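You operate a simulated robot arm through the tools that you are given. There is no shell and no other tool. Be economical: measure what you need, move in short steps, check, and stop when the job is done.

You run a simulated robot arm. Do the job below in one go: nothing can be reset, and whatever is moved stays where it is left.

Task
Free the red and green winch latches and ease both their ropes slack.
Fine: the roof brace and the trestles under the stem hold it now.

It is judged by the outcome, as a careful person would: the job done as asked, and still so three seconds after it is handed in. It fails if anything else is knocked over, pushed out of place, dropped, spilled or broken.

Robot
A 7-joint arm with a two-finger gripper, on a carriage that runs on a rail from [-2162, -3] to [218, 0] (x, y) and turns from -162 to 170 degrees about z. Base frame: it is fixed where the carriage stands at the start and does not move with it; the origin is on the floor, on the carriage's upright axis, x ahead of it, y to its left, z up. Lengths are in mm, angles in degrees, forces in N, time in s.
Its first joint turns from -149.0 to 149.0 degrees. Places, roughly: green winch [1200, 200, 900]; green winch latch [1200, 100, 800]; red winch [900, 200, 900]; red winch latch [900, 100, 800]. Payload 2.45 kg.
Tool frame: the origin (TCP) lies between the finger pads and is the grasp point; the fingertips stand 26 mm ahead of it; z points along the fingers, y is the line along which they close. The gripper opens to 96 mm. The gripper's body begins 69 mm behind the TCP.
Orientation is told as [roll, pitch, yaw] about the base's x, y, z axes, in that order, counted from this pose: with the fingers straight down and closing along the base's y, the tool's x points along the base's -x, its y along +y and its z along -z.

Tools
- The arm moves only by the tool apply_moves. Its argument "increments" is a list of rows, each a list of 3 entries, a list of its own where there are three numbers: the turn, a rotation vector about the tool's x, y, z in degrees, then the shift along the tool's x, y, z in mm, then the finger opening in mm, from 0 to 96. In form: [[[ax, ay, az], [x, y, z], gripper], ...]. A call has 1 to 10 rows; each row shifts and turns the commanded pose from where the row before left it, along the tool's axes as they then stand. Rows are played at 5 a second. More than 50 mm and 8.6 degrees between two rows, or a gripper value outside its range, and nothing of the call is played. Where a pose cannot be reached the arm comes as near as it can. A force on the tool above 40 N (or 10 N above the force at the start of the call, whichever is more), or a blocked arm, ends the call early, and 0.2 s more pass. Each finger halts on what it meets, pressing with about 23 N; the grip force reading is that of the motor and also rises with nothing between the fingers. The clock runs only during rows and for 0.2 s after the last one: add rows that do not move to give the fingers time. The reply holds the time, the measured pose of the TCP, the force on the tool along the base axes, the opening and the grip force, in the units named above and with some noise, with the torque about the TCP (base axes, N m) and any sound that the robot's microphone picked up.
- Cameras (640 x 400 px; columns grow to the right, rows downward): "scene" is now at [44.5, 169.9, 1597.9]; the picture's right is [-0.02, -1.00, 0.00], its down [-0.48, 0.01, -0.88] and it looks along [0.88, -0.01, -0.48] (base axes); focal length 274 px, centre (320, 200). "wrist" rides on the gripper at [82, 3, -98] in the tool frame; the picture's right is [-0.04, 1.00, 0.00], its down [-0.73, -0.03, -0.68] and it looks along [-0.68, -0.03, 0.73] (tool axes); focal length 256 px, centre (320, 200). There is no depth. A picture from a camera that has moved, and an enlarged one, comes with that camera's place and axes in the base frame and with its lens.
- grab_frame(camera): a new picture of that camera. No time passes.
- move_column(by): slides the trunk up (or, below 0, down) by that many mm; the arm and the scene camera ride with it, the base frame stays. It gives what a move gives, with no picture.
- base_move(legs): drives the robot by 1 to 6 legs, each [ahead, left, turn to the left] in mm, mm and degrees, along the robot's own axes; the way and the turn of a leg run together, so that a leg with both is an arc; at most 1500 mm and 180 degrees a leg. The arm and the cameras ride along, it lands a little off, and it stops where it bumps. It keeps to its track: a leg is cut to what the track allows. It gives what a move gives.
- pan_tilt(pan, tilt): turns the head with the scene camera to pan (to the left, within 155 degrees either way) and tilt (down, from -29 to 69), counted from straight ahead of the robot. It gives what a move gives.
- zoom(camera, box): a new picture of the part [left, top, right, bottom] of that camera's present view, enlarged. No time passes.
- close_job(): hands the job in; it is judged then, once.

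Work in short steps. Places have to be worked out from the pictures, the camera data and where the tool is seen: move nearer, look again, correct. Check each grasp and each placing, and mend what went wrong. You have 120 turns and 82 pictures in all, those below and enlarged ones among them. Open the gripper and draw the arm clear of the work before you hand the job in, unless the task says otherwise; then end with one line.

The tools are called after "Emit:" as a command line: name --argument value ..., lists and objects as JSON in quotes. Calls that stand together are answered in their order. apply_moves: Moves the arm, as the interface text tells. Its arguments: {"type":"object","properties":{"increments":{"type":"array","items":{"type":"array"}}},"required":["increments"]} The other tools are called the same way: move_column (by) slides the trunk up or down; base_move (legs) drives the base; pan_tilt (pan, tilt) turns the head that bears the scene camera; grab_frame (camera) takes a picture; zoom (camera, box) takes an enlarged picture of a part of a camera's view; close_job () hands the job in.

At the start:

```text
t: 0.0
tool_pos: [913.5, -33.7, 1145.5]
orientation: [0.0, 0.0, 0.1]
ft_force: [0.4, 0.1, 0.4]
wrist_torque: [0.02, -0.02, -0.01]
opening: 96.2
grasp_force: 0.1
trunk travel left (down, up): [-575.0, 135.0]
robot x, y, heading: [0.2, 0.8, -0.1]
head pan, tilt: [-0.9, 28.9]
```

scene: 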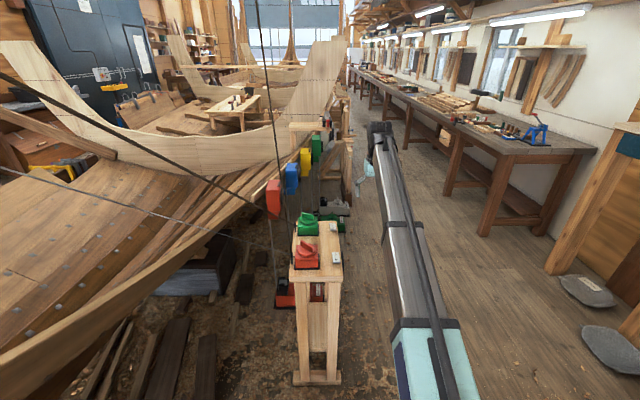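
wrist: 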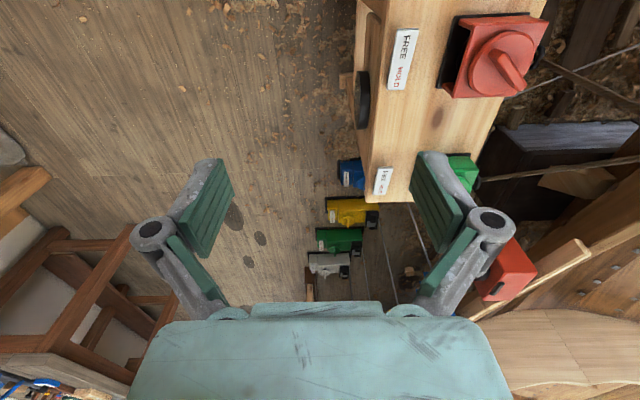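

I start by looking closely at the winches and latches.

Emit:
zoom --camera "scene" --box '[240, 110, 400, 210]'

Emit:
zoom --camera "scene" --box '[240, 200, 400, 300]'

Emit:
zoom --camera "wrist" --box '[320, 0, 560, 150]'

```text
4.00 times, centred on (320, 160) of scene
camera zoom: at [44.5, 169.9, 1597.9], right [-0.02, -1.0, 0.0], down [-0.48, 0.01, -0.88], along [0.88, -0.01, -0.48], focal length 1096 px, centre (320, 360)
```

zoom: 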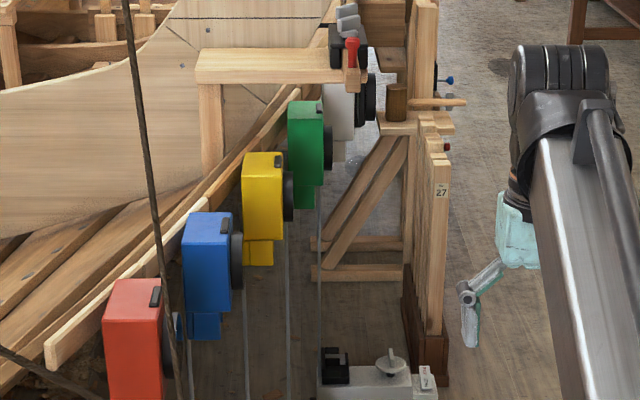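

```text
4.00 times, centred on (320, 250) of scene
camera zoom: at [44.5, 169.9, 1597.9], right [-0.02, -1.0, 0.0], down [-0.48, 0.01, -0.88], along [0.88, -0.01, -0.48], focal length 1096 px, centre (320, 0)
```

zoom: 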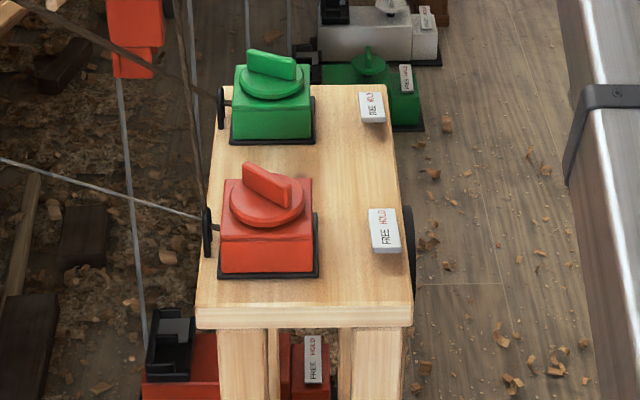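

```text
2.67 times, centred on (440, 75) of wrist
camera zoom: at [831.0, -31.8, 1243.4], right [0.04, 1.0, 0.0], down [0.73, -0.03, 0.68], along [0.68, -0.03, -0.73], focal length 683 px, centre (0, 533)
```

zoom: 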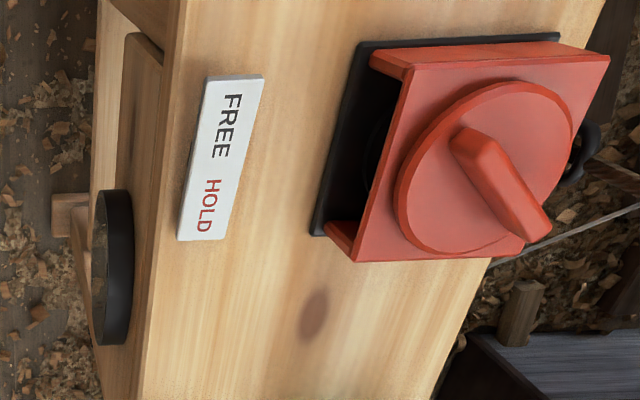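

The named winches are the two on the near bench; the latches seem to be on its right-hand side face. I move the tool to the right to look at that face.

Emit:
apply_moves --increments '[[[0, 0, 0], [0, -45, 0], 96], [[0, 0, 0], [0, -45, 0], 96], [[0, 0, 0], [0, -45, 0], 96], [[0, 0, 0], [0, -45, 0], 96], [[-8.5, 0, 0], [0, 0, 0], 96], [[-8.5, 0, 0], [0, 0, 0], 96], [[-8.5, 0, 0], [0, 0, 0], 96], [[-8.5, 0, 0], [0, 0, 0], 96], [[-8.5, 0, 0], [0, 0, 0], 96]]'

Emit:
grab_frame --camera "wrist"

```text
t: 2.0
tool_pos: [912.4, -213.3, 1146.1]
orientation: [42.7, -0.3, -0.3]
ft_force: [0.3, 1.3, -0.5]
wrist_torque: [0.0, -0.02, 0.02]
opening: 95.9
grasp_force: 0.1
trunk travel left (down, up): [-575.0, 135.0]
robot x, y, heading: [-1.0, 2.6, -0.1]
head pan, tilt: [-0.9, 28.9]
```

```text
76 pictures are left
camera wrist: at [831.0, -278.3, 1218.7], right [0.04, 0.74, 0.68], down [0.73, -0.48, 0.48], along [0.68, 0.47, -0.56], focal length 256 px, centre (320, 200)
```

wrist: 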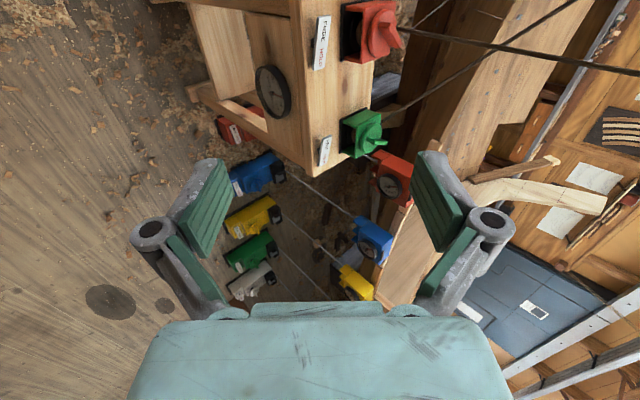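

Emit:
zoom --camera "wrist" --box '[200, 0, 440, 150]'

Emit:
zoom --camera "wrist" --box '[200, 110, 440, 310]'

```text
2.67 times, centred on (320, 75) of wrist
camera zoom: at [831.0, -278.3, 1218.7], right [0.04, 0.74, 0.68], down [0.73, -0.48, 0.48], along [0.68, 0.47, -0.56], focal length 683 px, centre (320, 533)
```

zoom: 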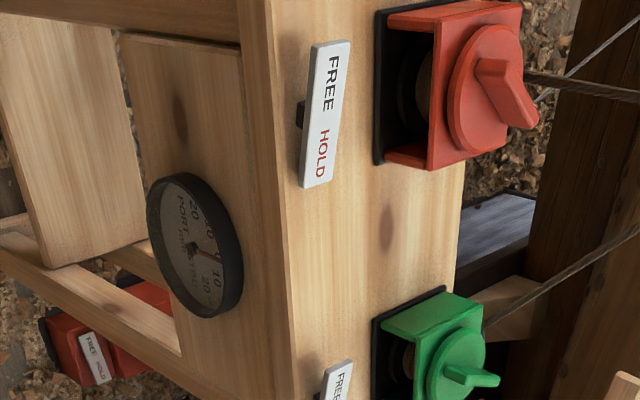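

```text
2.00 times, centred on (320, 210) of wrist
camera zoom: at [831.0, -278.3, 1218.7], right [0.04, 0.74, 0.68], down [0.73, -0.48, 0.48], along [0.68, 0.47, -0.56], focal length 512 px, centre (320, 180)
```

zoom: 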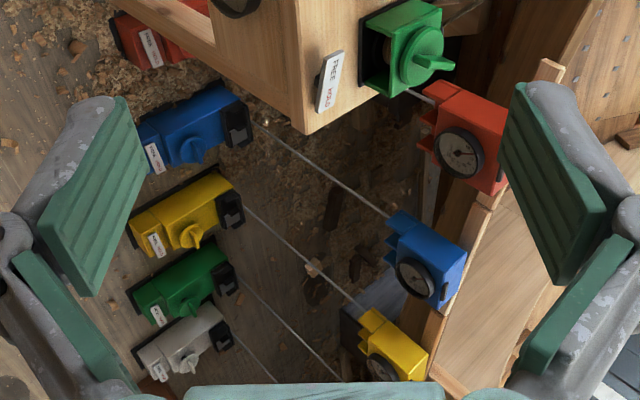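

The bench label plates FREE–HOLD look like the latches; I go nearer with the wrist camera.

Emit:
apply_moves --increments '[[[0, 0, 0], [30, 4, 40], 96], [[0, 0, 0], [30, 4, 40], 96], [[0, 0, 0], [30, 4, 40], 96], [[0, 0, 0], [30, 4, 40], 96]]'

Emit:
grab_frame --camera "wrist"

Emit:
zoom --camera "wrist" --box '[300, 50, 540, 200]'

```text
refused: row 1 steps farther than a row can; nothing moved
```

```text
73 pictures are left
camera wrist: at [831.0, -278.3, 1218.7], right [0.04, 0.74, 0.68], down [0.73, -0.48, 0.48], along [0.68, 0.47, -0.56], focal length 256 px, centre (320, 200)
```

wrist: 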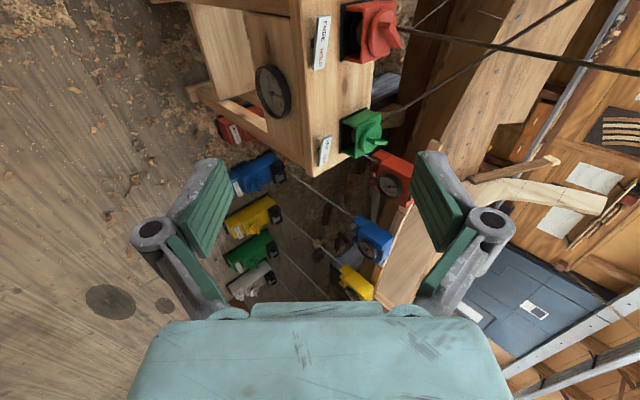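

```text
2.67 times, centred on (420, 125) of wrist
camera zoom: at [831.0, -278.3, 1218.7], right [0.04, 0.74, 0.68], down [0.73, -0.48, 0.48], along [0.68, 0.47, -0.56], focal length 683 px, centre (53, 400)
```

zoom: 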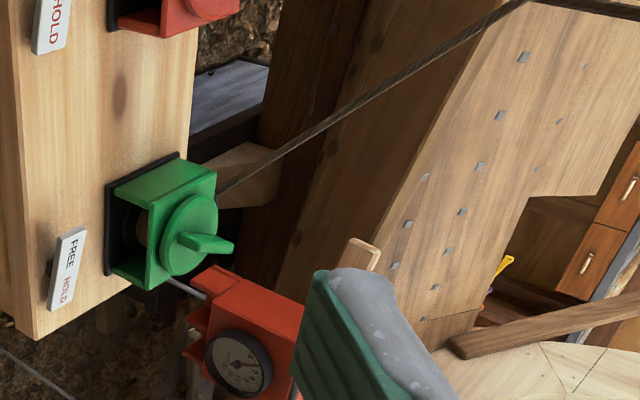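

The step was just too long; I redo it shorter.

Emit:
apply_moves --increments '[[[0, 0, 0], [24, 4, 36], 96], [[0, 0, 0], [24, 4, 36], 96], [[0, 0, 0], [24, 4, 36], 96], [[0, 0, 0], [24, 4, 36], 96], [[0, 0, 0], [24, 4, 36], 96]]'

Emit:
grab_frame --camera "wrist"

```text
t: 3.2
tool_pos: [792.4, -77.3, 1024.8]
orientation: [42.4, 0.0, 0.0]
ft_force: [0.2, -0.4, -0.1]
wrist_torque: [0.01, 0.0, 0.0]
opening: 95.7
grasp_force: 0.1
trunk travel left (down, up): [-575.0, 135.0]
robot x, y, heading: [3.4, -2.4, 0.0]
head pan, tilt: [-0.9, 28.9]
```

```text
71 pictures are left
camera wrist: at [710.8, -141.8, 1099.2], right [0.04, 0.74, 0.68], down [0.73, -0.48, 0.48], along [0.68, 0.48, -0.56], focal length 256 px, centre (320, 200)
```

wrist: 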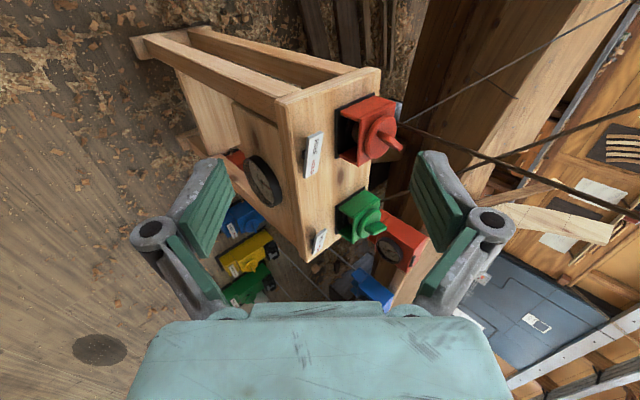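

Emit:
zoom --camera "wrist" --box '[280, 80, 440, 180]'

Emit:
zoom --camera "wrist" --box '[220, 150, 400, 270]'

```text
4.00 times, centred on (360, 130) of wrist
camera zoom: at [710.8, -141.8, 1099.2], right [0.04, 0.74, 0.68], down [0.73, -0.48, 0.48], along [0.68, 0.48, -0.56], focal length 1024 px, centre (160, 480)
```

zoom: 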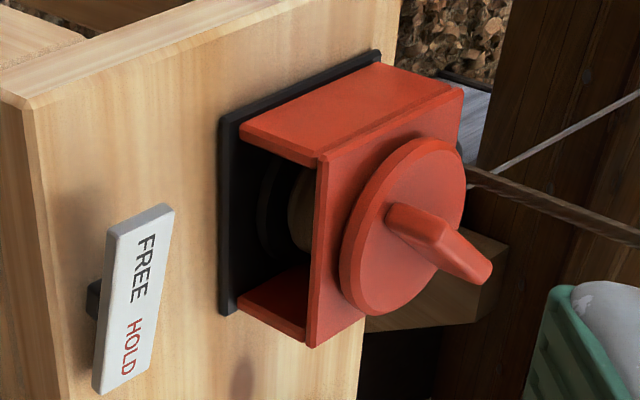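

```text
3.33 times, centred on (310, 210) of wrist
camera zoom: at [710.8, -141.8, 1099.2], right [0.04, 0.74, 0.68], down [0.73, -0.48, 0.48], along [0.68, 0.48, -0.56], focal length 853 px, centre (353, 167)
```

zoom: 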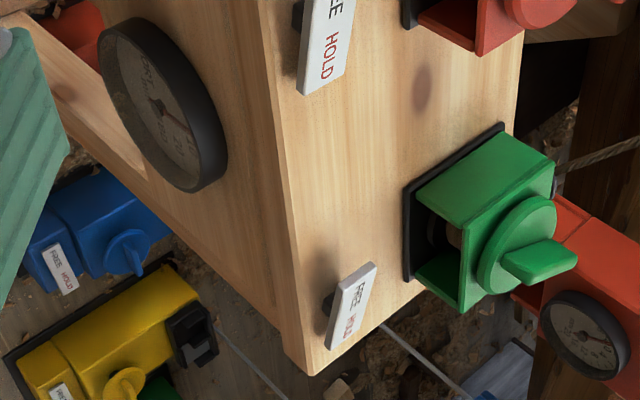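

The plates look like rockers on a pivot. I drop lower and level the tool to see them edge-on.

Emit:
apply_moves --increments '[[[0, 0, 0], [0, -40, 17], 96], [[0, 0, 0], [0, -40, 17], 96], [[0, 0, 0], [0, -40, 17], 96], [[0, 0, 0], [0, -40, 17], 96], [[-8.5, 0, 0], [0, 0, 0], 96], [[-8.5, 0, 0], [0, 0, 0], 96], [[-8.5, 0, 0], [0, 0, 0], 96], [[-8.5, 0, 0], [0, 0, 0], 96], [[-8.5, 0, 0], [0, 0, 0], 96]]'

Emit:
grab_frame --camera "wrist"

```text
t: 5.2
tool_pos: [791.9, -149.4, 867.7]
orientation: [85.1, 0.1, 0.0]
ft_force: [-0.5, -0.4, 0.3]
wrist_torque: [-0.03, 0.02, -0.01]
opening: 96.1
grasp_force: 0.0
trunk travel left (down, up): [-575.0, 135.0]
robot x, y, heading: [-0.1, -1.0, 0.2]
head pan, tilt: [-0.9, 28.9]
```

```text
68 pictures are left
camera wrist: at [710.9, -248.1, 879.6], right [0.04, 0.09, 1.0], down [0.73, -0.68, 0.03], along [0.68, 0.73, -0.09], focal length 256 px, centre (320, 200)
```

wrist: 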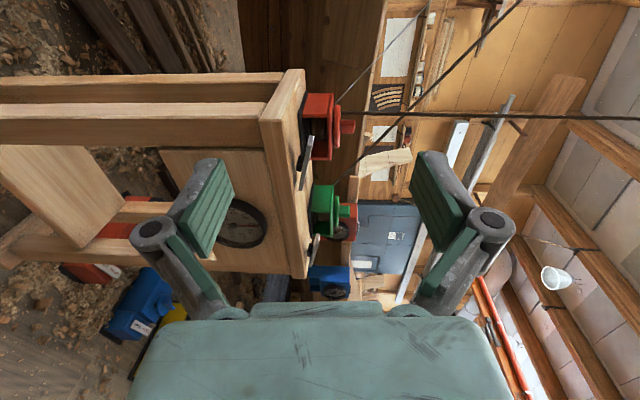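

Emit:
zoom --camera "wrist" --box '[280, 85, 376, 145]'

Emit:
zoom --camera "wrist" --box '[280, 120, 376, 280]'

```text
6.67 times, centred on (328, 115) of wrist
camera zoom: at [710.9, -248.1, 879.6], right [0.04, 0.09, 1.0], down [0.73, -0.68, 0.03], along [0.68, 0.73, -0.09], focal length 1707 px, centre (267, 767)
```

zoom: 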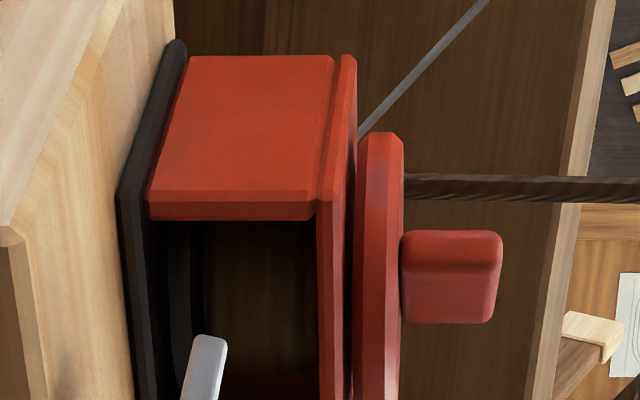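

```text
2.50 times, centred on (328, 200) of wrist
camera zoom: at [710.9, -248.1, 879.6], right [0.04, 0.09, 1.0], down [0.73, -0.68, 0.03], along [0.68, 0.73, -0.09], focal length 640 px, centre (300, 200)
```

zoom: 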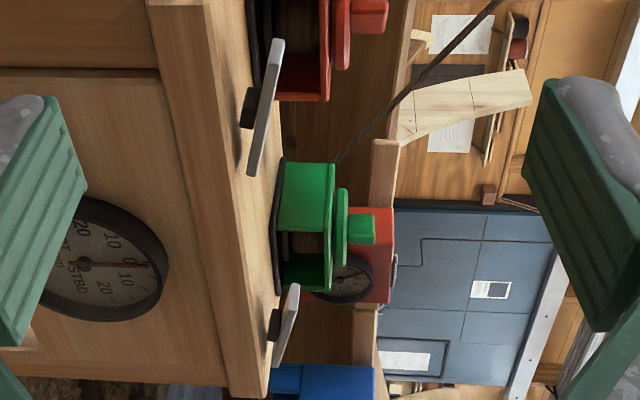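

Edge-on, both plates are rockers with the HOLD end down, so the FREE end (small x) must be pressed. Before releasing, I check the brace and trestles.

Emit:
zoom --camera "scene" --box '[200, 0, 360, 100]'

Emit:
pan_tilt --pan 30 --tilt 5

Emit:
grab_frame --camera "scene"

```text
4.00 times, centred on (280, 50) of scene
camera zoom: at [44.5, 169.9, 1598.0], right [-0.02, -1.0, 0.0], down [-0.48, 0.01, -0.88], along [0.88, -0.01, -0.48], focal length 1096 px, centre (480, 800)
```

zoom: 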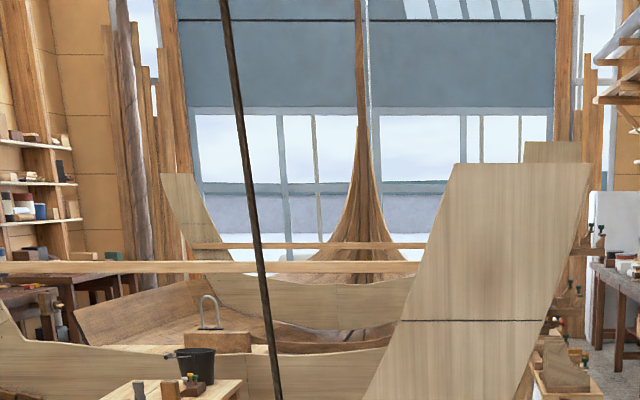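

```text
t: 6.2
tool_pos: [794.1, -150.3, 868.4]
orientation: [84.9, 0.0, 0.1]
ft_force: [0.2, -0.7, 0.4]
wrist_torque: [0.0, 0.0, 0.01]
opening: 96.1
grasp_force: 0.0
trunk travel left (down, up): [-575.0, 135.0]
robot x, y, heading: [3.0, 2.7, 0.1]
head pan, tilt: [30.0, 5.0]
```

```text
64 pictures are left
camera scene: at [33.3, 217.2, 1636.6], right [0.5, -0.87, 0.0], down [-0.08, -0.04, -1.0], along [0.86, 0.5, -0.09], focal length 274 px, centre (320, 200)
```

scene: 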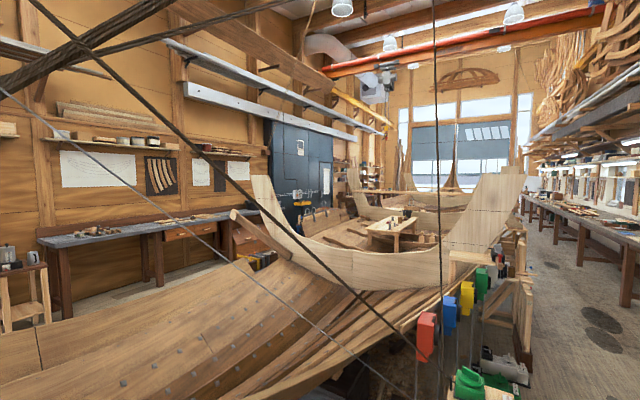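

Emit:
pan_tilt --pan 95 --tilt 0

Emit:
grab_frame --camera "scene"

```text
t: 7.5
tool_pos: [793.7, -148.8, 867.7]
orientation: [84.8, 0.0, 0.0]
ft_force: [-0.1, 0.4, 0.5]
wrist_torque: [0.03, 0.01, -0.03]
opening: 95.9
grasp_force: 0.1
trunk travel left (down, up): [-575.0, 135.0]
robot x, y, heading: [0.7, -2.4, 0.0]
head pan, tilt: [95.0, 0.0]
```

```text
63 pictures are left
camera scene: at [-54.1, 261.0, 1644.6], right [1.0, 0.09, 0.0], down [0.0, 0.0, -1.0], along [-0.09, 1.0, 0.0], focal length 274 px, centre (320, 200)
```

scene: 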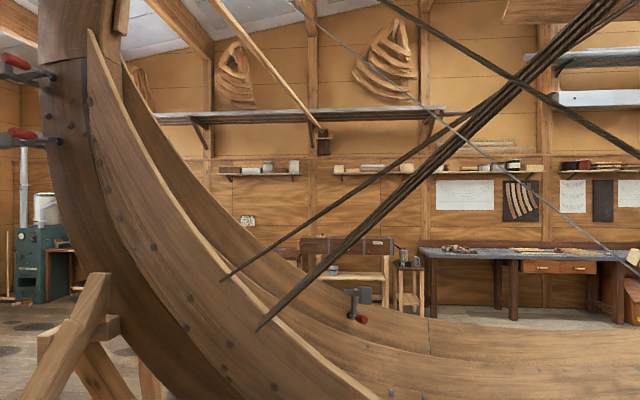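

Emit:
pan_tilt --pan 130 --tilt -5

Emit:
grab_frame --camera "scene"

```text
t: 8.5
tool_pos: [792.2, -149.7, 868.2]
orientation: [84.9, -0.1, 0.0]
ft_force: [-0.7, -0.6, -0.1]
wrist_torque: [-0.02, 0.01, 0.03]
opening: 95.9
grasp_force: 0.0
trunk travel left (down, up): [-575.0, 135.0]
robot x, y, heading: [0.9, -1.1, -0.1]
head pan, tilt: [130.0, -5.0]
```

```text
62 pictures are left
camera scene: at [-102.5, 238.4, 1652.4], right [0.77, 0.64, 0.0], down [-0.06, 0.07, -1.0], along [-0.64, 0.76, 0.09], focal length 274 px, centre (320, 200)
```

scene: 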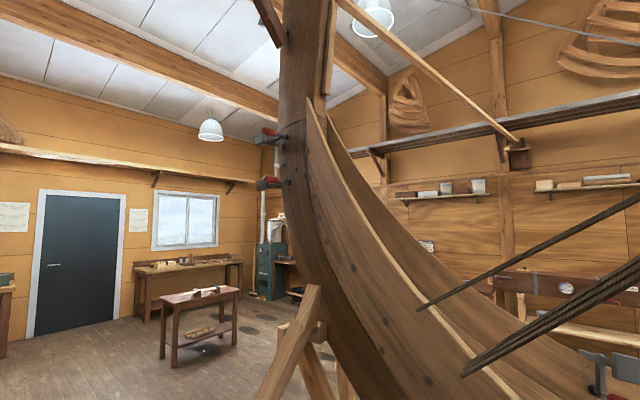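

Trestle, roof brace and shore are all in place at the stem. I now point the tool down, close the fingers and turn the head back to the winches.

Emit:
pan_tilt --pan 0 --tilt 35

Emit:
apply_moves --increments '[[[8.5, 0, 0], [0, 0, 0], 0], [[8.5, 0, 0], [0, 0, 0], 0], [[8.5, 0, 0], [0, 0, 0], 0], [[8.5, 0, 0], [0, 0, 0], 0], [[8.5, 0, 0], [0, 0, 0], 0], [[8.5, 0, 0], [0, 0, 0], 0], [[8.5, 0, 0], [0, 0, 0], 0], [[8.5, 0, 0], [0, 0, 0], 0], [[8.5, 0, 0], [0, 0, 0], 0], [[8.4, 0, 0], [0, 0, 0], 0]]'

Emit:
apply_moves --increments '[[[0, 0, 0], [0, 0, -40], 0], [[0, 0, 0], [0, 0, -40], 0], [[0, 0, 0], [-40, 25, 0], 0], [[0, 0, 0], [-30, 35, 0], 0], [[0, 0, 0], [-30, 35, 0], 0], [[0, 0, 0], [-18, 45, 0], 0], [[0, 0, 0], [0, 40, 0], 0], [[0, 0, 0], [0, 40, 0], 0], [[0, 0, 0], [0, 21, 0], 0]]'

Emit:
grab_frame --camera "wrist"

Emit:
grab_frame --camera "scene"

```text
t: 10.6
tool_pos: [791.8, -147.9, 868.2]
orientation: [84.9, 0.0, 0.0]
ft_force: [0.3, -0.6, 0.0]
wrist_torque: [0.02, 0.02, 0.01]
opening: 96.0
grasp_force: 0.1
trunk travel left (down, up): [-575.0, 135.0]
robot x, y, heading: [1.4, 1.4, -0.0]
head pan, tilt: [0.0, 35.0]
```

```text
t: 12.8
tool_pos: [794.0, -150.5, 867.8]
orientation: [-0.1, 0.0, 0.0]
ft_force: [-0.7, 0.0, 0.2]
wrist_torque: [0.03, 0.02, 0.0]
opening: 0.1
grasp_force: 22.7
trunk travel left (down, up): [-575.0, 135.0]
robot x, y, heading: [-0.6, -0.7, -0.2]
head pan, tilt: [0.0, 35.0]
```

```text
t: 14.8
tool_pos: [911.1, 93.2, 948.6]
orientation: [0.0, 0.0, 0.1]
ft_force: [0.1, 0.0, 0.3]
wrist_torque: [-0.02, 0.0, 0.0]
opening: 0.1
grasp_force: 23.6
trunk travel left (down, up): [-575.0, 135.0]
robot x, y, heading: [-1.8, 1.7, -0.0]
head pan, tilt: [0.0, 35.0]
```

```text
61 pictures are left
camera wrist: at [828.4, 94.3, 1045.9], right [0.04, 1.0, 0.0], down [0.73, -0.03, 0.68], along [0.68, -0.03, -0.73], focal length 256 px, centre (320, 200)
```

wrist: 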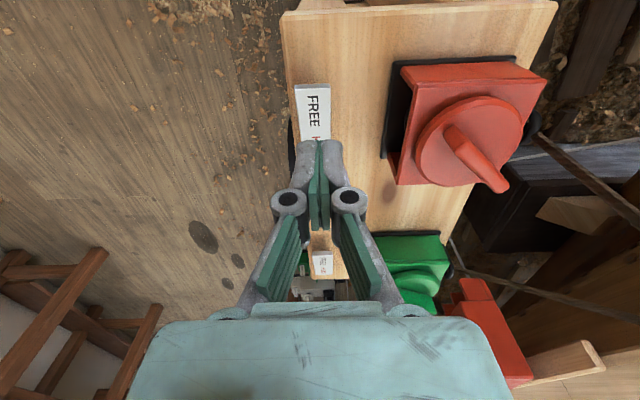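

```text
60 pictures are left
camera scene: at [41.8, 171.5, 1588.5], right [0.0, -1.0, 0.0], down [-0.57, 0.0, -0.82], along [0.82, 0.0, -0.57], focal length 274 px, centre (320, 200)
```

scene: 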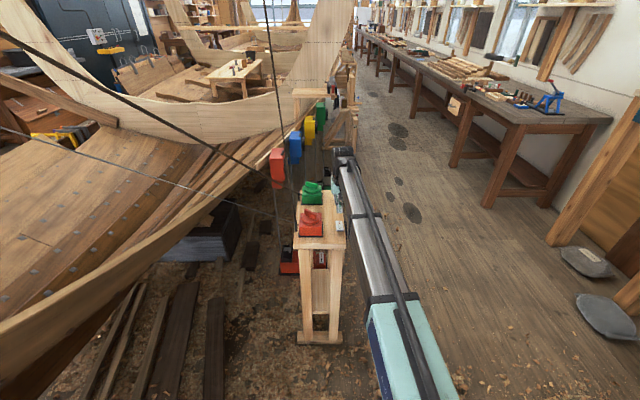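

The FREE end of the red rocker is at about (901–920, 87, 831). I come down over it, then press in small steps.

Emit:
apply_moves --increments '[[[0, 0, 0], [-4, -5, 40], 0], [[0, 0, 0], [0, 0, 40], 0], [[0, 0, 0], [0, 0, 6], 0], [[0, 0, 0], [0, 0, 6], 0], [[0, 0, 0], [0, 0, 6], 0], [[0, 0, 0], [0, 0, 5], 0], [[0, 0, 0], [0, 0, 5], 0]]'

Emit:
grab_frame --camera "wrist"

```text
t: 16.4
tool_pos: [915.4, 86.9, 844.3]
orientation: [0.1, -0.3, -0.1]
ft_force: [3.8, 1.1, 21.7]
wrist_torque: [0.01, -0.38, 0.01]
opening: 6.2
grasp_force: 28.3
trunk travel left (down, up): [-575.0, 135.0]
robot x, y, heading: [0.8, 2.1, 0.1]
head pan, tilt: [0.0, 35.0]
```

```text
59 pictures are left
camera wrist: at [832.5, 88.8, 942.2], right [0.04, 1.0, 0.0], down [0.73, -0.03, 0.68], along [0.68, -0.03, -0.73], focal length 256 px, centre (320, 200)
```

wrist: 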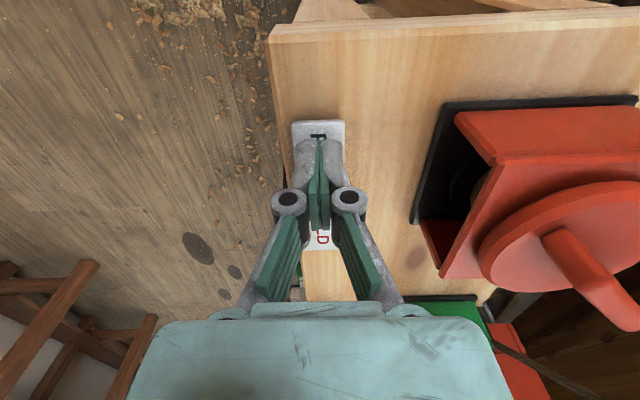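

Contact at about 22 N; the plate may be moving or not yet. I press a bit farther, slightly nearer the end for leverage would be later; now go on down.

Emit:
apply_moves --increments '[[[0, 0, 0], [0, 0, 3], 0], [[0, 0, 0], [0, 0, 3], 0], [[0, 0, 0], [0, 0, 3], 0], [[0, 0, 0], [0, 0, 3], 0]]'

```text
t: 16.9
tool_pos: [914.3, 86.5, 845.3]
orientation: [0.1, -0.6, 0.0]
ft_force: [-5.5, -0.7, 20.3]
wrist_torque: [-0.06, -0.12, -0.02]
opening: 5.9
grasp_force: 28.6
trunk travel left (down, up): [-575.0, 135.0]
robot x, y, heading: [-3.6, -2.9, 0.1]
head pan, tilt: [0.0, 35.0]
stopped in row 2: the force on the tool passed its limit at 44 N (the readings are from after the stop); the commanded pose is now the measured one
```

Blocked at 44 N. I look closely at how the finger meets the plate.

Emit:
zoom --camera "wrist" --box '[260, 100, 380, 260]'

Emit:
zoom --camera "scene" --box '[280, 160, 376, 260]'

```text
2.50 times, centred on (320, 180) of wrist
camera zoom: at [831.9, 88.8, 941.8], right [0.04, 1.0, 0.0], down [0.73, -0.03, 0.69], along [0.68, -0.03, -0.73], focal length 640 px, centre (320, 250)
```

zoom: 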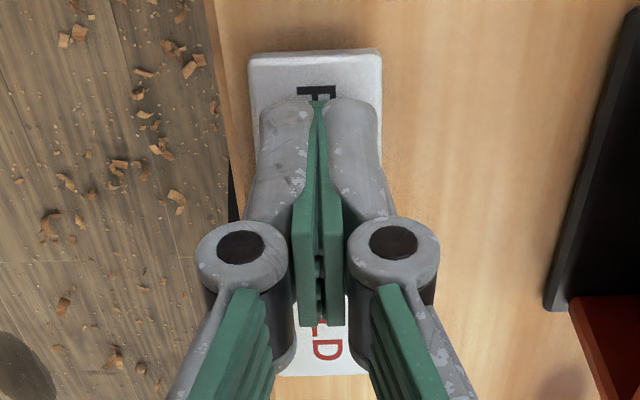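

```text
4.00 times, centred on (328, 210) of scene
camera zoom: at [38.5, 171.0, 1588.5], right [0.0, -1.0, 0.0], down [-0.57, 0.0, -0.82], along [0.82, 0.0, -0.57], focal length 1096 px, centre (288, 160)
```

zoom: 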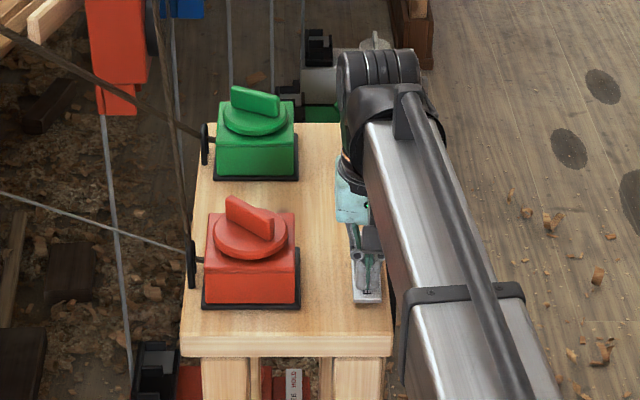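

The end seems lower than before, so it may already have flipped. I lift off and look.

Emit:
apply_moves --increments '[[[0, 0, 0], [0, 0, -40], 0], [[0, 0, 0], [0, -40, -30], 0], [[0, 0, 0], [0, -45, 0], 0], [[0, 0, 0], [0, -45, 0], 0]]'

Emit:
zoom --camera "scene" --box '[280, 160, 376, 260]'

Emit:
grab_frame --camera "wrist"

```text
t: 17.9
tool_pos: [916.2, -44.4, 911.2]
orientation: [0.1, -0.3, 0.0]
ft_force: [0.6, -0.4, -0.6]
wrist_torque: [0.0, 0.02, 0.0]
opening: 0.0
grasp_force: 28.8
trunk travel left (down, up): [-575.0, 135.0]
robot x, y, heading: [-1.3, -2.8, 0.0]
head pan, tilt: [0.0, 35.0]
```

```text
4.00 times, centred on (328, 210) of scene
camera zoom: at [41.9, 171.6, 1588.4], right [0.0, -1.0, 0.0], down [-0.57, 0.0, -0.82], along [0.82, 0.0, -0.57], focal length 1096 px, centre (288, 160)
```

zoom: 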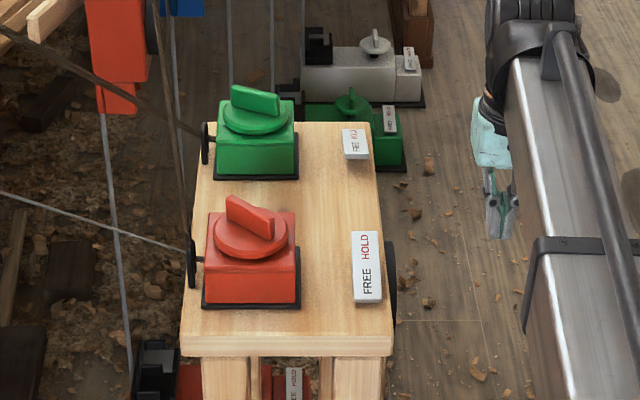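

```text
55 pictures are left
camera wrist: at [833.4, -41.8, 1008.3], right [0.04, 1.0, 0.0], down [0.73, -0.03, 0.68], along [0.68, -0.03, -0.73], focal length 256 px, centre (320, 200)
```

wrist: 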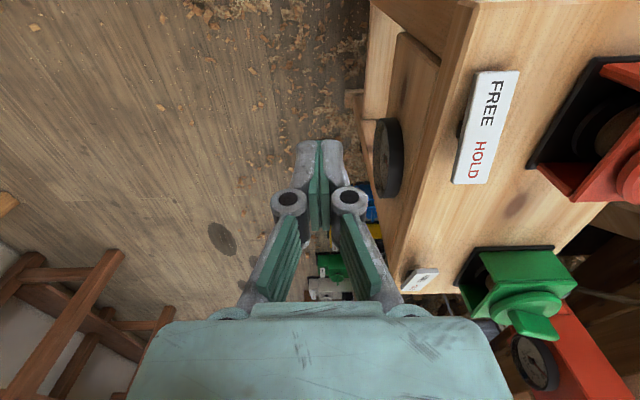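

The red rocker has flipped to FREE (its FREE end is now down). Next I look at the red winch from above to see the rope's winding sense.

Emit:
apply_moves --increments '[[[0, 0, 0], [10, 0, -48], 0], [[0, 0, 0], [10, 0, -48], 0], [[0, 0, 0], [10, 0, -48], 0], [[0, 0, 0], [10, 40, -25], 0], [[0, 0, 0], [0, 48, 0], 96], [[0, 0, 0], [0, 48, 0], 96], [[0, 0, 0], [0, 48, 0], 96], [[0, 0, 0], [0, 30, 0], 96]]'

Emit:
zoom --camera "wrist" --box '[200, 0, 520, 200]'

```text
t: 19.7
tool_pos: [874.1, 171.8, 1079.0]
orientation: [0.1, -0.3, -0.1]
ft_force: [-0.5, -0.2, -0.8]
wrist_torque: [-0.02, 0.01, -0.01]
opening: 96.1
grasp_force: 0.0
trunk travel left (down, up): [-575.0, 135.0]
robot x, y, heading: [1.7, 1.7, -0.0]
head pan, tilt: [0.0, 35.0]
```

```text
2.00 times, centred on (360, 100) of wrist
camera zoom: at [791.8, 172.6, 1175.8], right [0.04, 1.0, 0.0], down [0.73, -0.03, 0.68], along [0.68, -0.03, -0.73], focal length 512 px, centre (240, 400)
```

zoom: 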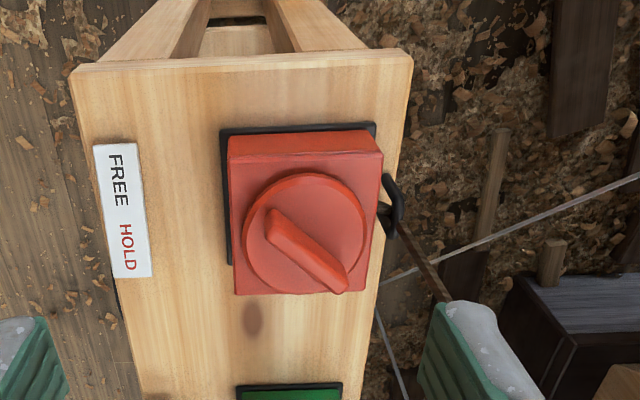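

The handle bar is centred near (935, 207), top ~z 898, at about 42° from x. I yaw the gripper to straddle it and move above it.

Emit:
apply_moves --increments '[[[0, 0, 0], [-40, 20, 0], 70], [[0, 0, 0], [-21, 15, 0], 70], [[0, 0, -8.4], [0, 0, 10], 70], [[0, 0, -8.4], [0, 0, 10], 70], [[0, 0, -8.4], [0, 0, 10], 70], [[0, 0, -8.4], [0, 0, 10], 70], [[0, 0, -8.4], [0, 0, 10], 70]]'

Emit:
grab_frame --camera "wrist"

Emit:
grab_frame --camera "scene"

```text
t: 21.3
tool_pos: [936.6, 205.7, 1029.9]
orientation: [-0.1, -0.3, 42.2]
ft_force: [-0.3, 0.5, 0.6]
wrist_torque: [0.0, 0.01, 0.03]
opening: 69.9
grasp_force: 0.1
trunk travel left (down, up): [-575.0, 135.0]
robot x, y, heading: [-0.0, -2.4, 0.0]
head pan, tilt: [0.0, 35.0]
```

```text
53 pictures are left
camera wrist: at [873.5, 151.8, 1127.5], right [-0.64, 0.77, 0.0], down [0.56, 0.47, 0.68], along [0.53, 0.44, -0.73], focal length 256 px, centre (320, 200)
```

wrist: 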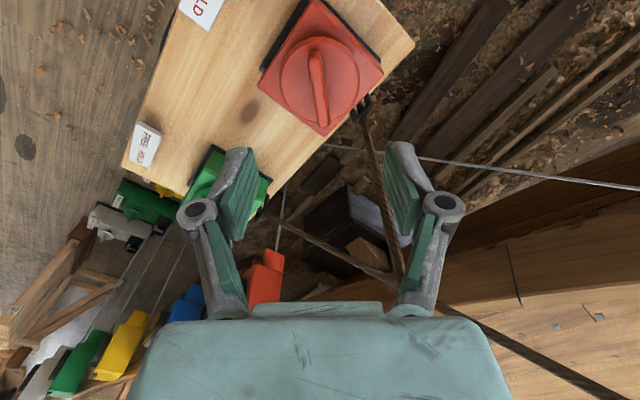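

```text
52 pictures are left
camera scene: at [41.9, 171.3, 1588.5], right [0.0, -1.0, 0.0], down [-0.57, 0.0, -0.82], along [0.82, 0.0, -0.57], focal length 274 px, centre (320, 200)
```

scene: 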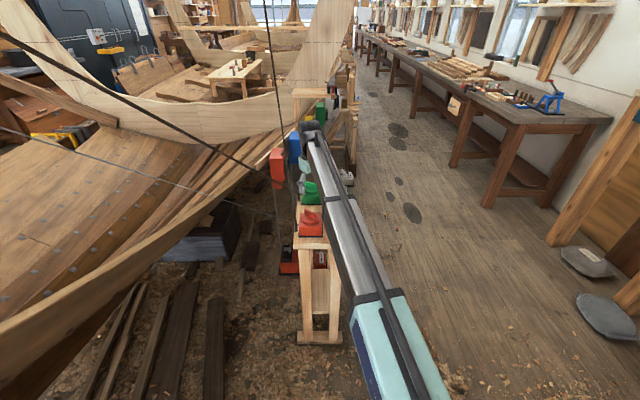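

Bar lies centred under the gripper; the rope rises about vertically at (942, 270), clear of the hand. I descend and close.

Emit:
apply_moves --increments '[[[0, 0, -2], [0, -2, 40], 70], [[0, 0, 0], [0, 0, 40], 70], [[0, 0, 0], [0, 0, 30], 70], [[0, 0, 0], [0, 0, 8], 70], [[0, 0, 0], [0, 0, 4], 70]]'

Emit:
grab_frame --camera "wrist"

```text
t: 22.5
tool_pos: [938.9, 204.1, 910.1]
orientation: [-0.2, -0.4, 44.0]
ft_force: [0.7, 0.1, -0.2]
wrist_torque: [0.01, 0.0, 0.0]
opening: 69.5
grasp_force: 0.1
trunk travel left (down, up): [-575.0, 135.0]
robot x, y, heading: [1.7, -1.3, 0.0]
head pan, tilt: [0.0, 35.0]
```

```text
51 pictures are left
camera wrist: at [877.1, 148.6, 1006.1], right [-0.67, 0.75, 0.0], down [0.54, 0.49, 0.68], along [0.51, 0.45, -0.73], focal length 256 px, centre (320, 200)
```

wrist: 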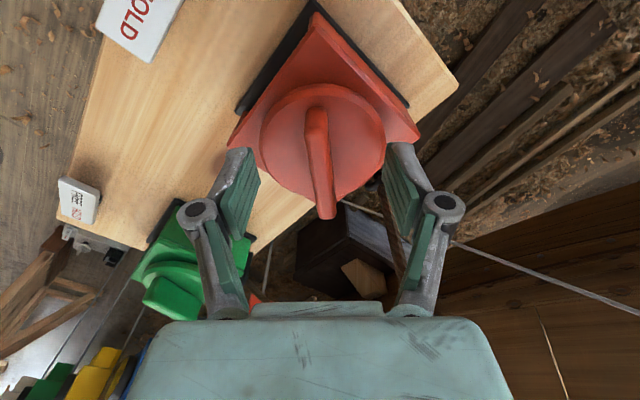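

Emit:
apply_moves --increments '[[[0, 0, 0], [5, 0, 3], 70], [[0, 0, 0], [0, 0, 0], 40], [[0, 0, 0], [0, 0, 0], 10], [[0, 0, 0], [0, 0, 0], 10]]'

Emit:
grab_frame --camera "wrist"

```text
t: 23.5
tool_pos: [934.5, 201.8, 906.0]
orientation: [-0.1, -0.2, 44.0]
ft_force: [-1.7, 2.0, -0.6]
wrist_torque: [0.18, -0.01, -0.21]
opening: 12.0
grasp_force: 38.5
trunk travel left (down, up): [-575.0, 135.0]
robot x, y, heading: [-2.0, 1.7, -0.1]
head pan, tilt: [0.0, 35.0]
```

```text
50 pictures are left
camera wrist: at [872.8, 145.7, 1003.1], right [-0.67, 0.75, 0.0], down [0.54, 0.49, 0.68], along [0.51, 0.45, -0.73], focal length 256 px, centre (320, 200)
```

wrist: 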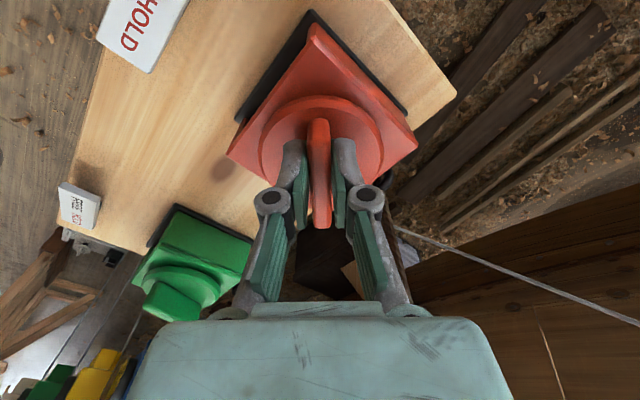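

Bar is gripped. I try a small turn of 4° one way and watch the torque.

Emit:
apply_moves --increments '[[[0, 0, 2], [0, 0, 0], 5], [[0, 0, 2], [0, 0, 0], 5], [[0, 0, 0], [0, 0, 0], 5]]'

Emit:
apply_moves --increments '[[[0, 0, -2], [0, 0, 0], 5], [[0, 0, -2], [0, 0, 0], 5], [[0, 0, -2], [0, 0, 0], 5], [[0, 0, -2], [0, 0, 0], 5], [[0, 0, 0], [0, 0, 0], 5]]'

```text
t: 24.3
tool_pos: [934.5, 203.5, 905.0]
orientation: [-0.2, -0.3, 40.0]
ft_force: [-7.1, 6.3, -2.4]
wrist_torque: [0.61, -0.38, 0.16]
opening: 11.6
grasp_force: 38.8
trunk travel left (down, up): [-575.0, 135.0]
robot x, y, heading: [1.9, 0.8, 0.2]
head pan, tilt: [0.0, 35.0]
```

```text
t: 25.5
tool_pos: [935.3, 200.7, 907.1]
orientation: [-0.2, -0.3, 48.1]
ft_force: [-9.4, 2.4, -4.8]
wrist_torque: [0.69, -0.32, 0.01]
opening: 12.0
grasp_force: 38.6
trunk travel left (down, up): [-575.0, 135.0]
robot x, y, heading: [3.9, -2.7, -0.0]
head pan, tilt: [0.0, 35.0]
```

Both ways turn easily with slight side force; I continue counter-clockwise, correcting the centre, and watch torque and sound.

Emit:
apply_moves --increments '[[[0, 0, -4], [0.5, 1, 0], 5], [[0, 0, -4], [0, 0.5, 0], 5], [[0, 0, -4], [0, 0, 0], 5], [[0, 0, -4], [0, 0, 0], 5], [[0, 0, 0], [0, 0, 0], 5]]'

Emit:
grab_frame --camera "wrist"

Emit:
grab_frame --camera "scene"

```text
t: 26.7
tool_pos: [936.9, 198.8, 906.2]
orientation: [-0.4, -0.3, 64.0]
ft_force: [27.4, -7.2, 8.0]
wrist_torque: [-1.19, -0.13, -0.34]
opening: 11.7
grasp_force: 39.0
trunk travel left (down, up): [-575.0, 135.0]
robot x, y, heading: [1.8, -1.1, 0.3]
head pan, tilt: [0.0, 35.0]
```

```text
49 pictures are left
camera wrist: at [897.5, 126.1, 1003.1], right [-0.88, 0.47, -0.01], down [0.34, 0.65, 0.68], along [0.33, 0.6, -0.73], focal length 256 px, centre (320, 200)
```

wrist: 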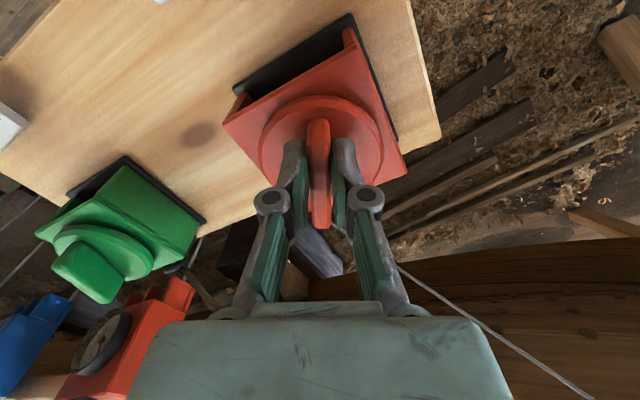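

```text
48 pictures are left
camera scene: at [44.0, 170.5, 1588.7], right [0.0, -1.0, 0.0], down [-0.57, 0.0, -0.82], along [0.82, 0.0, -0.57], focal length 274 px, centre (320, 200)
```

scene: 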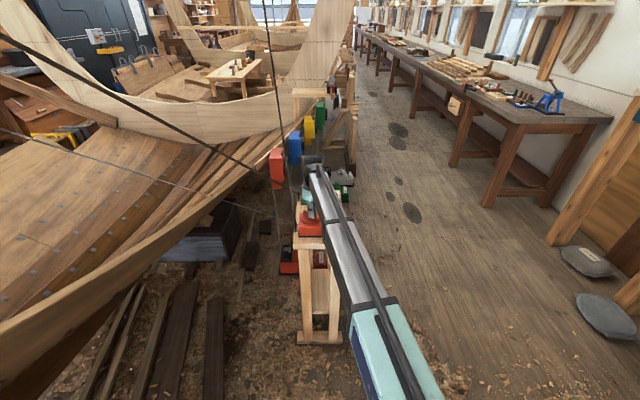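

Side force comes from the pivot lying about 10 mm farther along the bar. I recentre, then read the torque.

Emit:
apply_moves --increments '[[[0, 0, 0], [0, -2.5, 0], 5], [[0, 0, 0], [0, -2.5, 0], 5], [[0, 0, 0], [0, 0, 0], 5], [[0, 0, 0], [0, 0, 0], 5]]'

Emit:
apply_moves --increments '[[[0, 0, -4], [0, -0.7, 0], 5], [[0, 0, -4], [0, -0.7, 0], 5], [[0, 0, -4], [0, -0.7, 0], 5], [[0, 0, 0], [0, 0, 0], 5]]'

```text
t: 27.7
tool_pos: [937.7, 199.6, 905.9]
orientation: [-0.3, -0.4, 64.0]
ft_force: [13.6, -4.7, 12.3]
wrist_torque: [0.24, -0.56, -0.24]
opening: 12.0
grasp_force: 38.7
trunk travel left (down, up): [-575.0, 135.0]
robot x, y, heading: [2.5, 0.4, 0.1]
head pan, tilt: [0.0, 35.0]
```

```text
t: 28.7
tool_pos: [939.7, 198.3, 906.0]
orientation: [-0.2, -0.2, 76.1]
ft_force: [9.1, -3.8, 5.4]
wrist_torque: [1.0, -0.52, -0.2]
opening: 12.2
grasp_force: 38.9
trunk travel left (down, up): [-575.0, 135.0]
robot x, y, heading: [1.0, 1.7, 0.1]
head pan, tilt: [0.0, 35.0]
```

It turns smoothly with low torque. I zoom on the ropes to see any change.

Emit:
zoom --camera "scene" --box '[230, 130, 390, 250]'

Emit:
grab_frame --camera "wrist"

```text
3.33 times, centred on (310, 190) of scene
camera zoom: at [42.1, 170.6, 1588.5], right [0.0, -1.0, 0.0], down [-0.57, 0.0, -0.82], along [0.82, 0.0, -0.57], focal length 914 px, centre (353, 233)
```

zoom: 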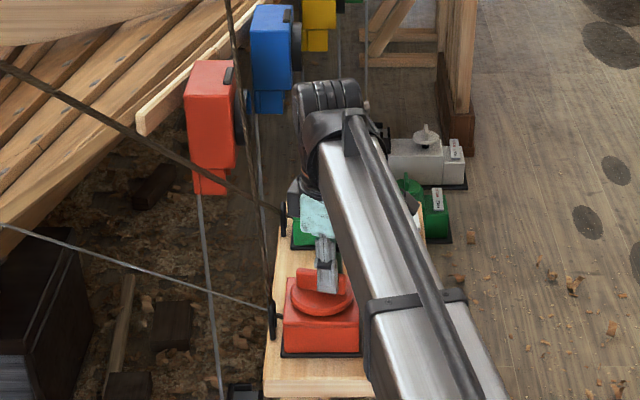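

```text
46 pictures are left
camera wrist: at [916.5, 118.5, 1003.3], right [-0.96, 0.28, 0.0], down [0.2, 0.7, 0.68], along [0.19, 0.65, -0.73], focal length 256 px, centre (320, 200)
```

wrist: 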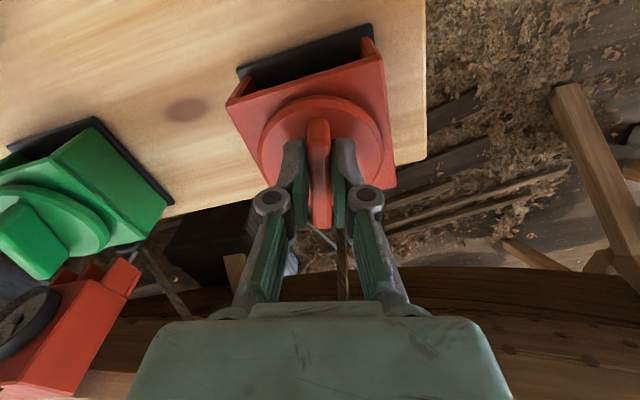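

Emit:
apply_moves --increments '[[[0, 0, -5], [0, -0.9, 0], 5], [[0, 0, -5], [0, -0.9, 0], 5], [[0, 0, -5], [0, -0.9, 0], 5], [[0, 0, -5], [0, -0.9, 0], 5], [[0, 0, 0], [0, 0, 0], 5]]'

Emit:
apply_moves --increments '[[[0, 0, -5], [0, -0.9, 0], 5], [[0, 0, -5], [0, -0.9, 0], 5], [[0, 0, -5], [0, -0.9, 0], 5], [[0, 0, -5], [0, -0.9, 0], 5], [[0, 0, 0], [0, 0, 0], 5]]'

Emit:
grab_frame --camera "scene"

```text
t: 29.9
tool_pos: [944.3, 197.7, 906.8]
orientation: [-0.4, -0.1, 96.1]
ft_force: [8.7, -2.0, 5.1]
wrist_torque: [0.87, -0.12, -0.13]
opening: 12.3
grasp_force: 38.8
trunk travel left (down, up): [-575.0, 135.0]
robot x, y, heading: [5.3, 5.2, 0.2]
head pan, tilt: [0.0, 35.0]
```

```text
t: 31.1
tool_pos: [948.3, 199.0, 905.4]
orientation: [-0.4, 0.0, 116.0]
ft_force: [9.1, -3.5, 4.9]
wrist_torque: [0.73, 0.2, -0.1]
opening: 11.9
grasp_force: 38.9
trunk travel left (down, up): [-575.0, 135.0]
robot x, y, heading: [0.1, 0.3, 0.1]
head pan, tilt: [0.0, 35.0]
```

```text
45 pictures are left
camera scene: at [42.3, 170.6, 1588.6], right [0.0, -1.0, 0.0], down [-0.57, 0.0, -0.82], along [0.82, 0.0, -0.57], focal length 274 px, centre (320, 200)
```

scene: 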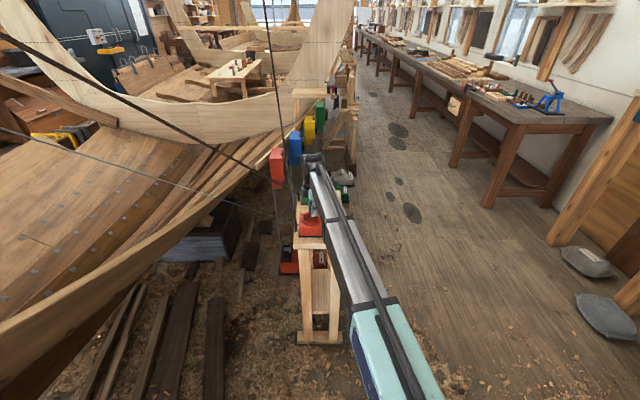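

Emit:
zoom --camera "scene" --box '[220, 100, 340, 260]'

Emit:
grab_frame --camera "wrist"

```text
2.50 times, centred on (280, 180) of scene
camera zoom: at [42.3, 170.6, 1588.6], right [0.0, -1.0, 0.0], down [-0.57, 0.0, -0.82], along [0.82, 0.0, -0.57], focal length 685 px, centre (420, 250)
```

zoom: 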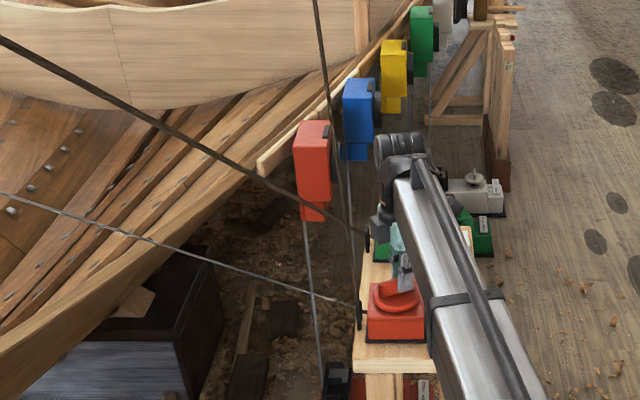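

```text
43 pictures are left
camera wrist: at [979.9, 123.0, 1003.6], right [-0.92, -0.4, -0.01], down [-0.3, 0.67, 0.68], along [-0.27, 0.62, -0.73], focal length 256 px, centre (320, 200)
```

wrist: 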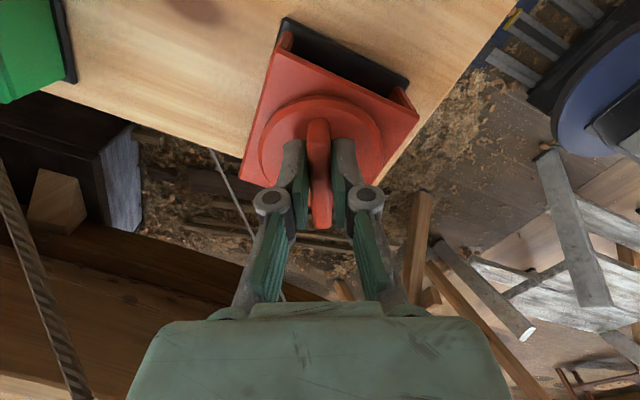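

Emit:
zoom --camera "scene" --box '[284, 205, 332, 245]'

Emit:
zoom --camera "scene" --box '[256, 170, 320, 230]'

```text
10.00 times, centred on (308, 225) of scene
camera zoom: at [42.3, 170.6, 1588.6], right [0.0, -1.0, 0.0], down [-0.57, 0.0, -0.82], along [0.82, 0.0, -0.57], focal length 2741 px, centre (440, -50)
```

zoom: 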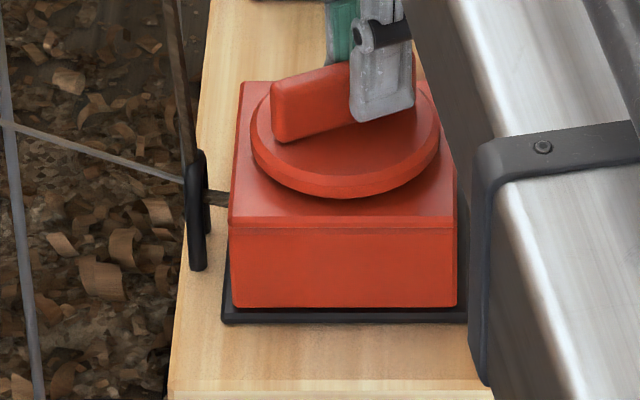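

```text
6.67 times, centred on (288, 200) of scene
camera zoom: at [42.3, 170.6, 1588.6], right [0.0, -1.0, 0.0], down [-0.57, 0.0, -0.82], along [0.82, 0.0, -0.57], focal length 1828 px, centre (533, 200)
```

zoom: 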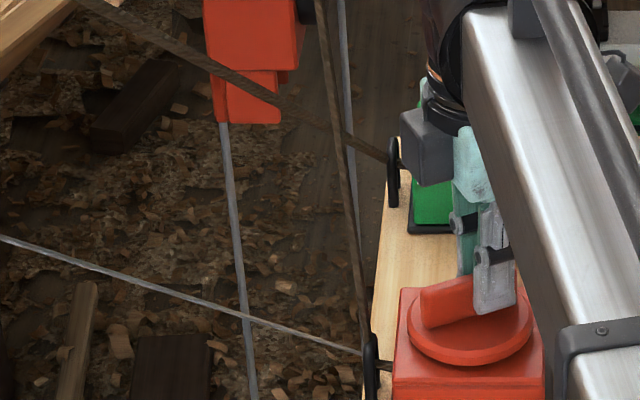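

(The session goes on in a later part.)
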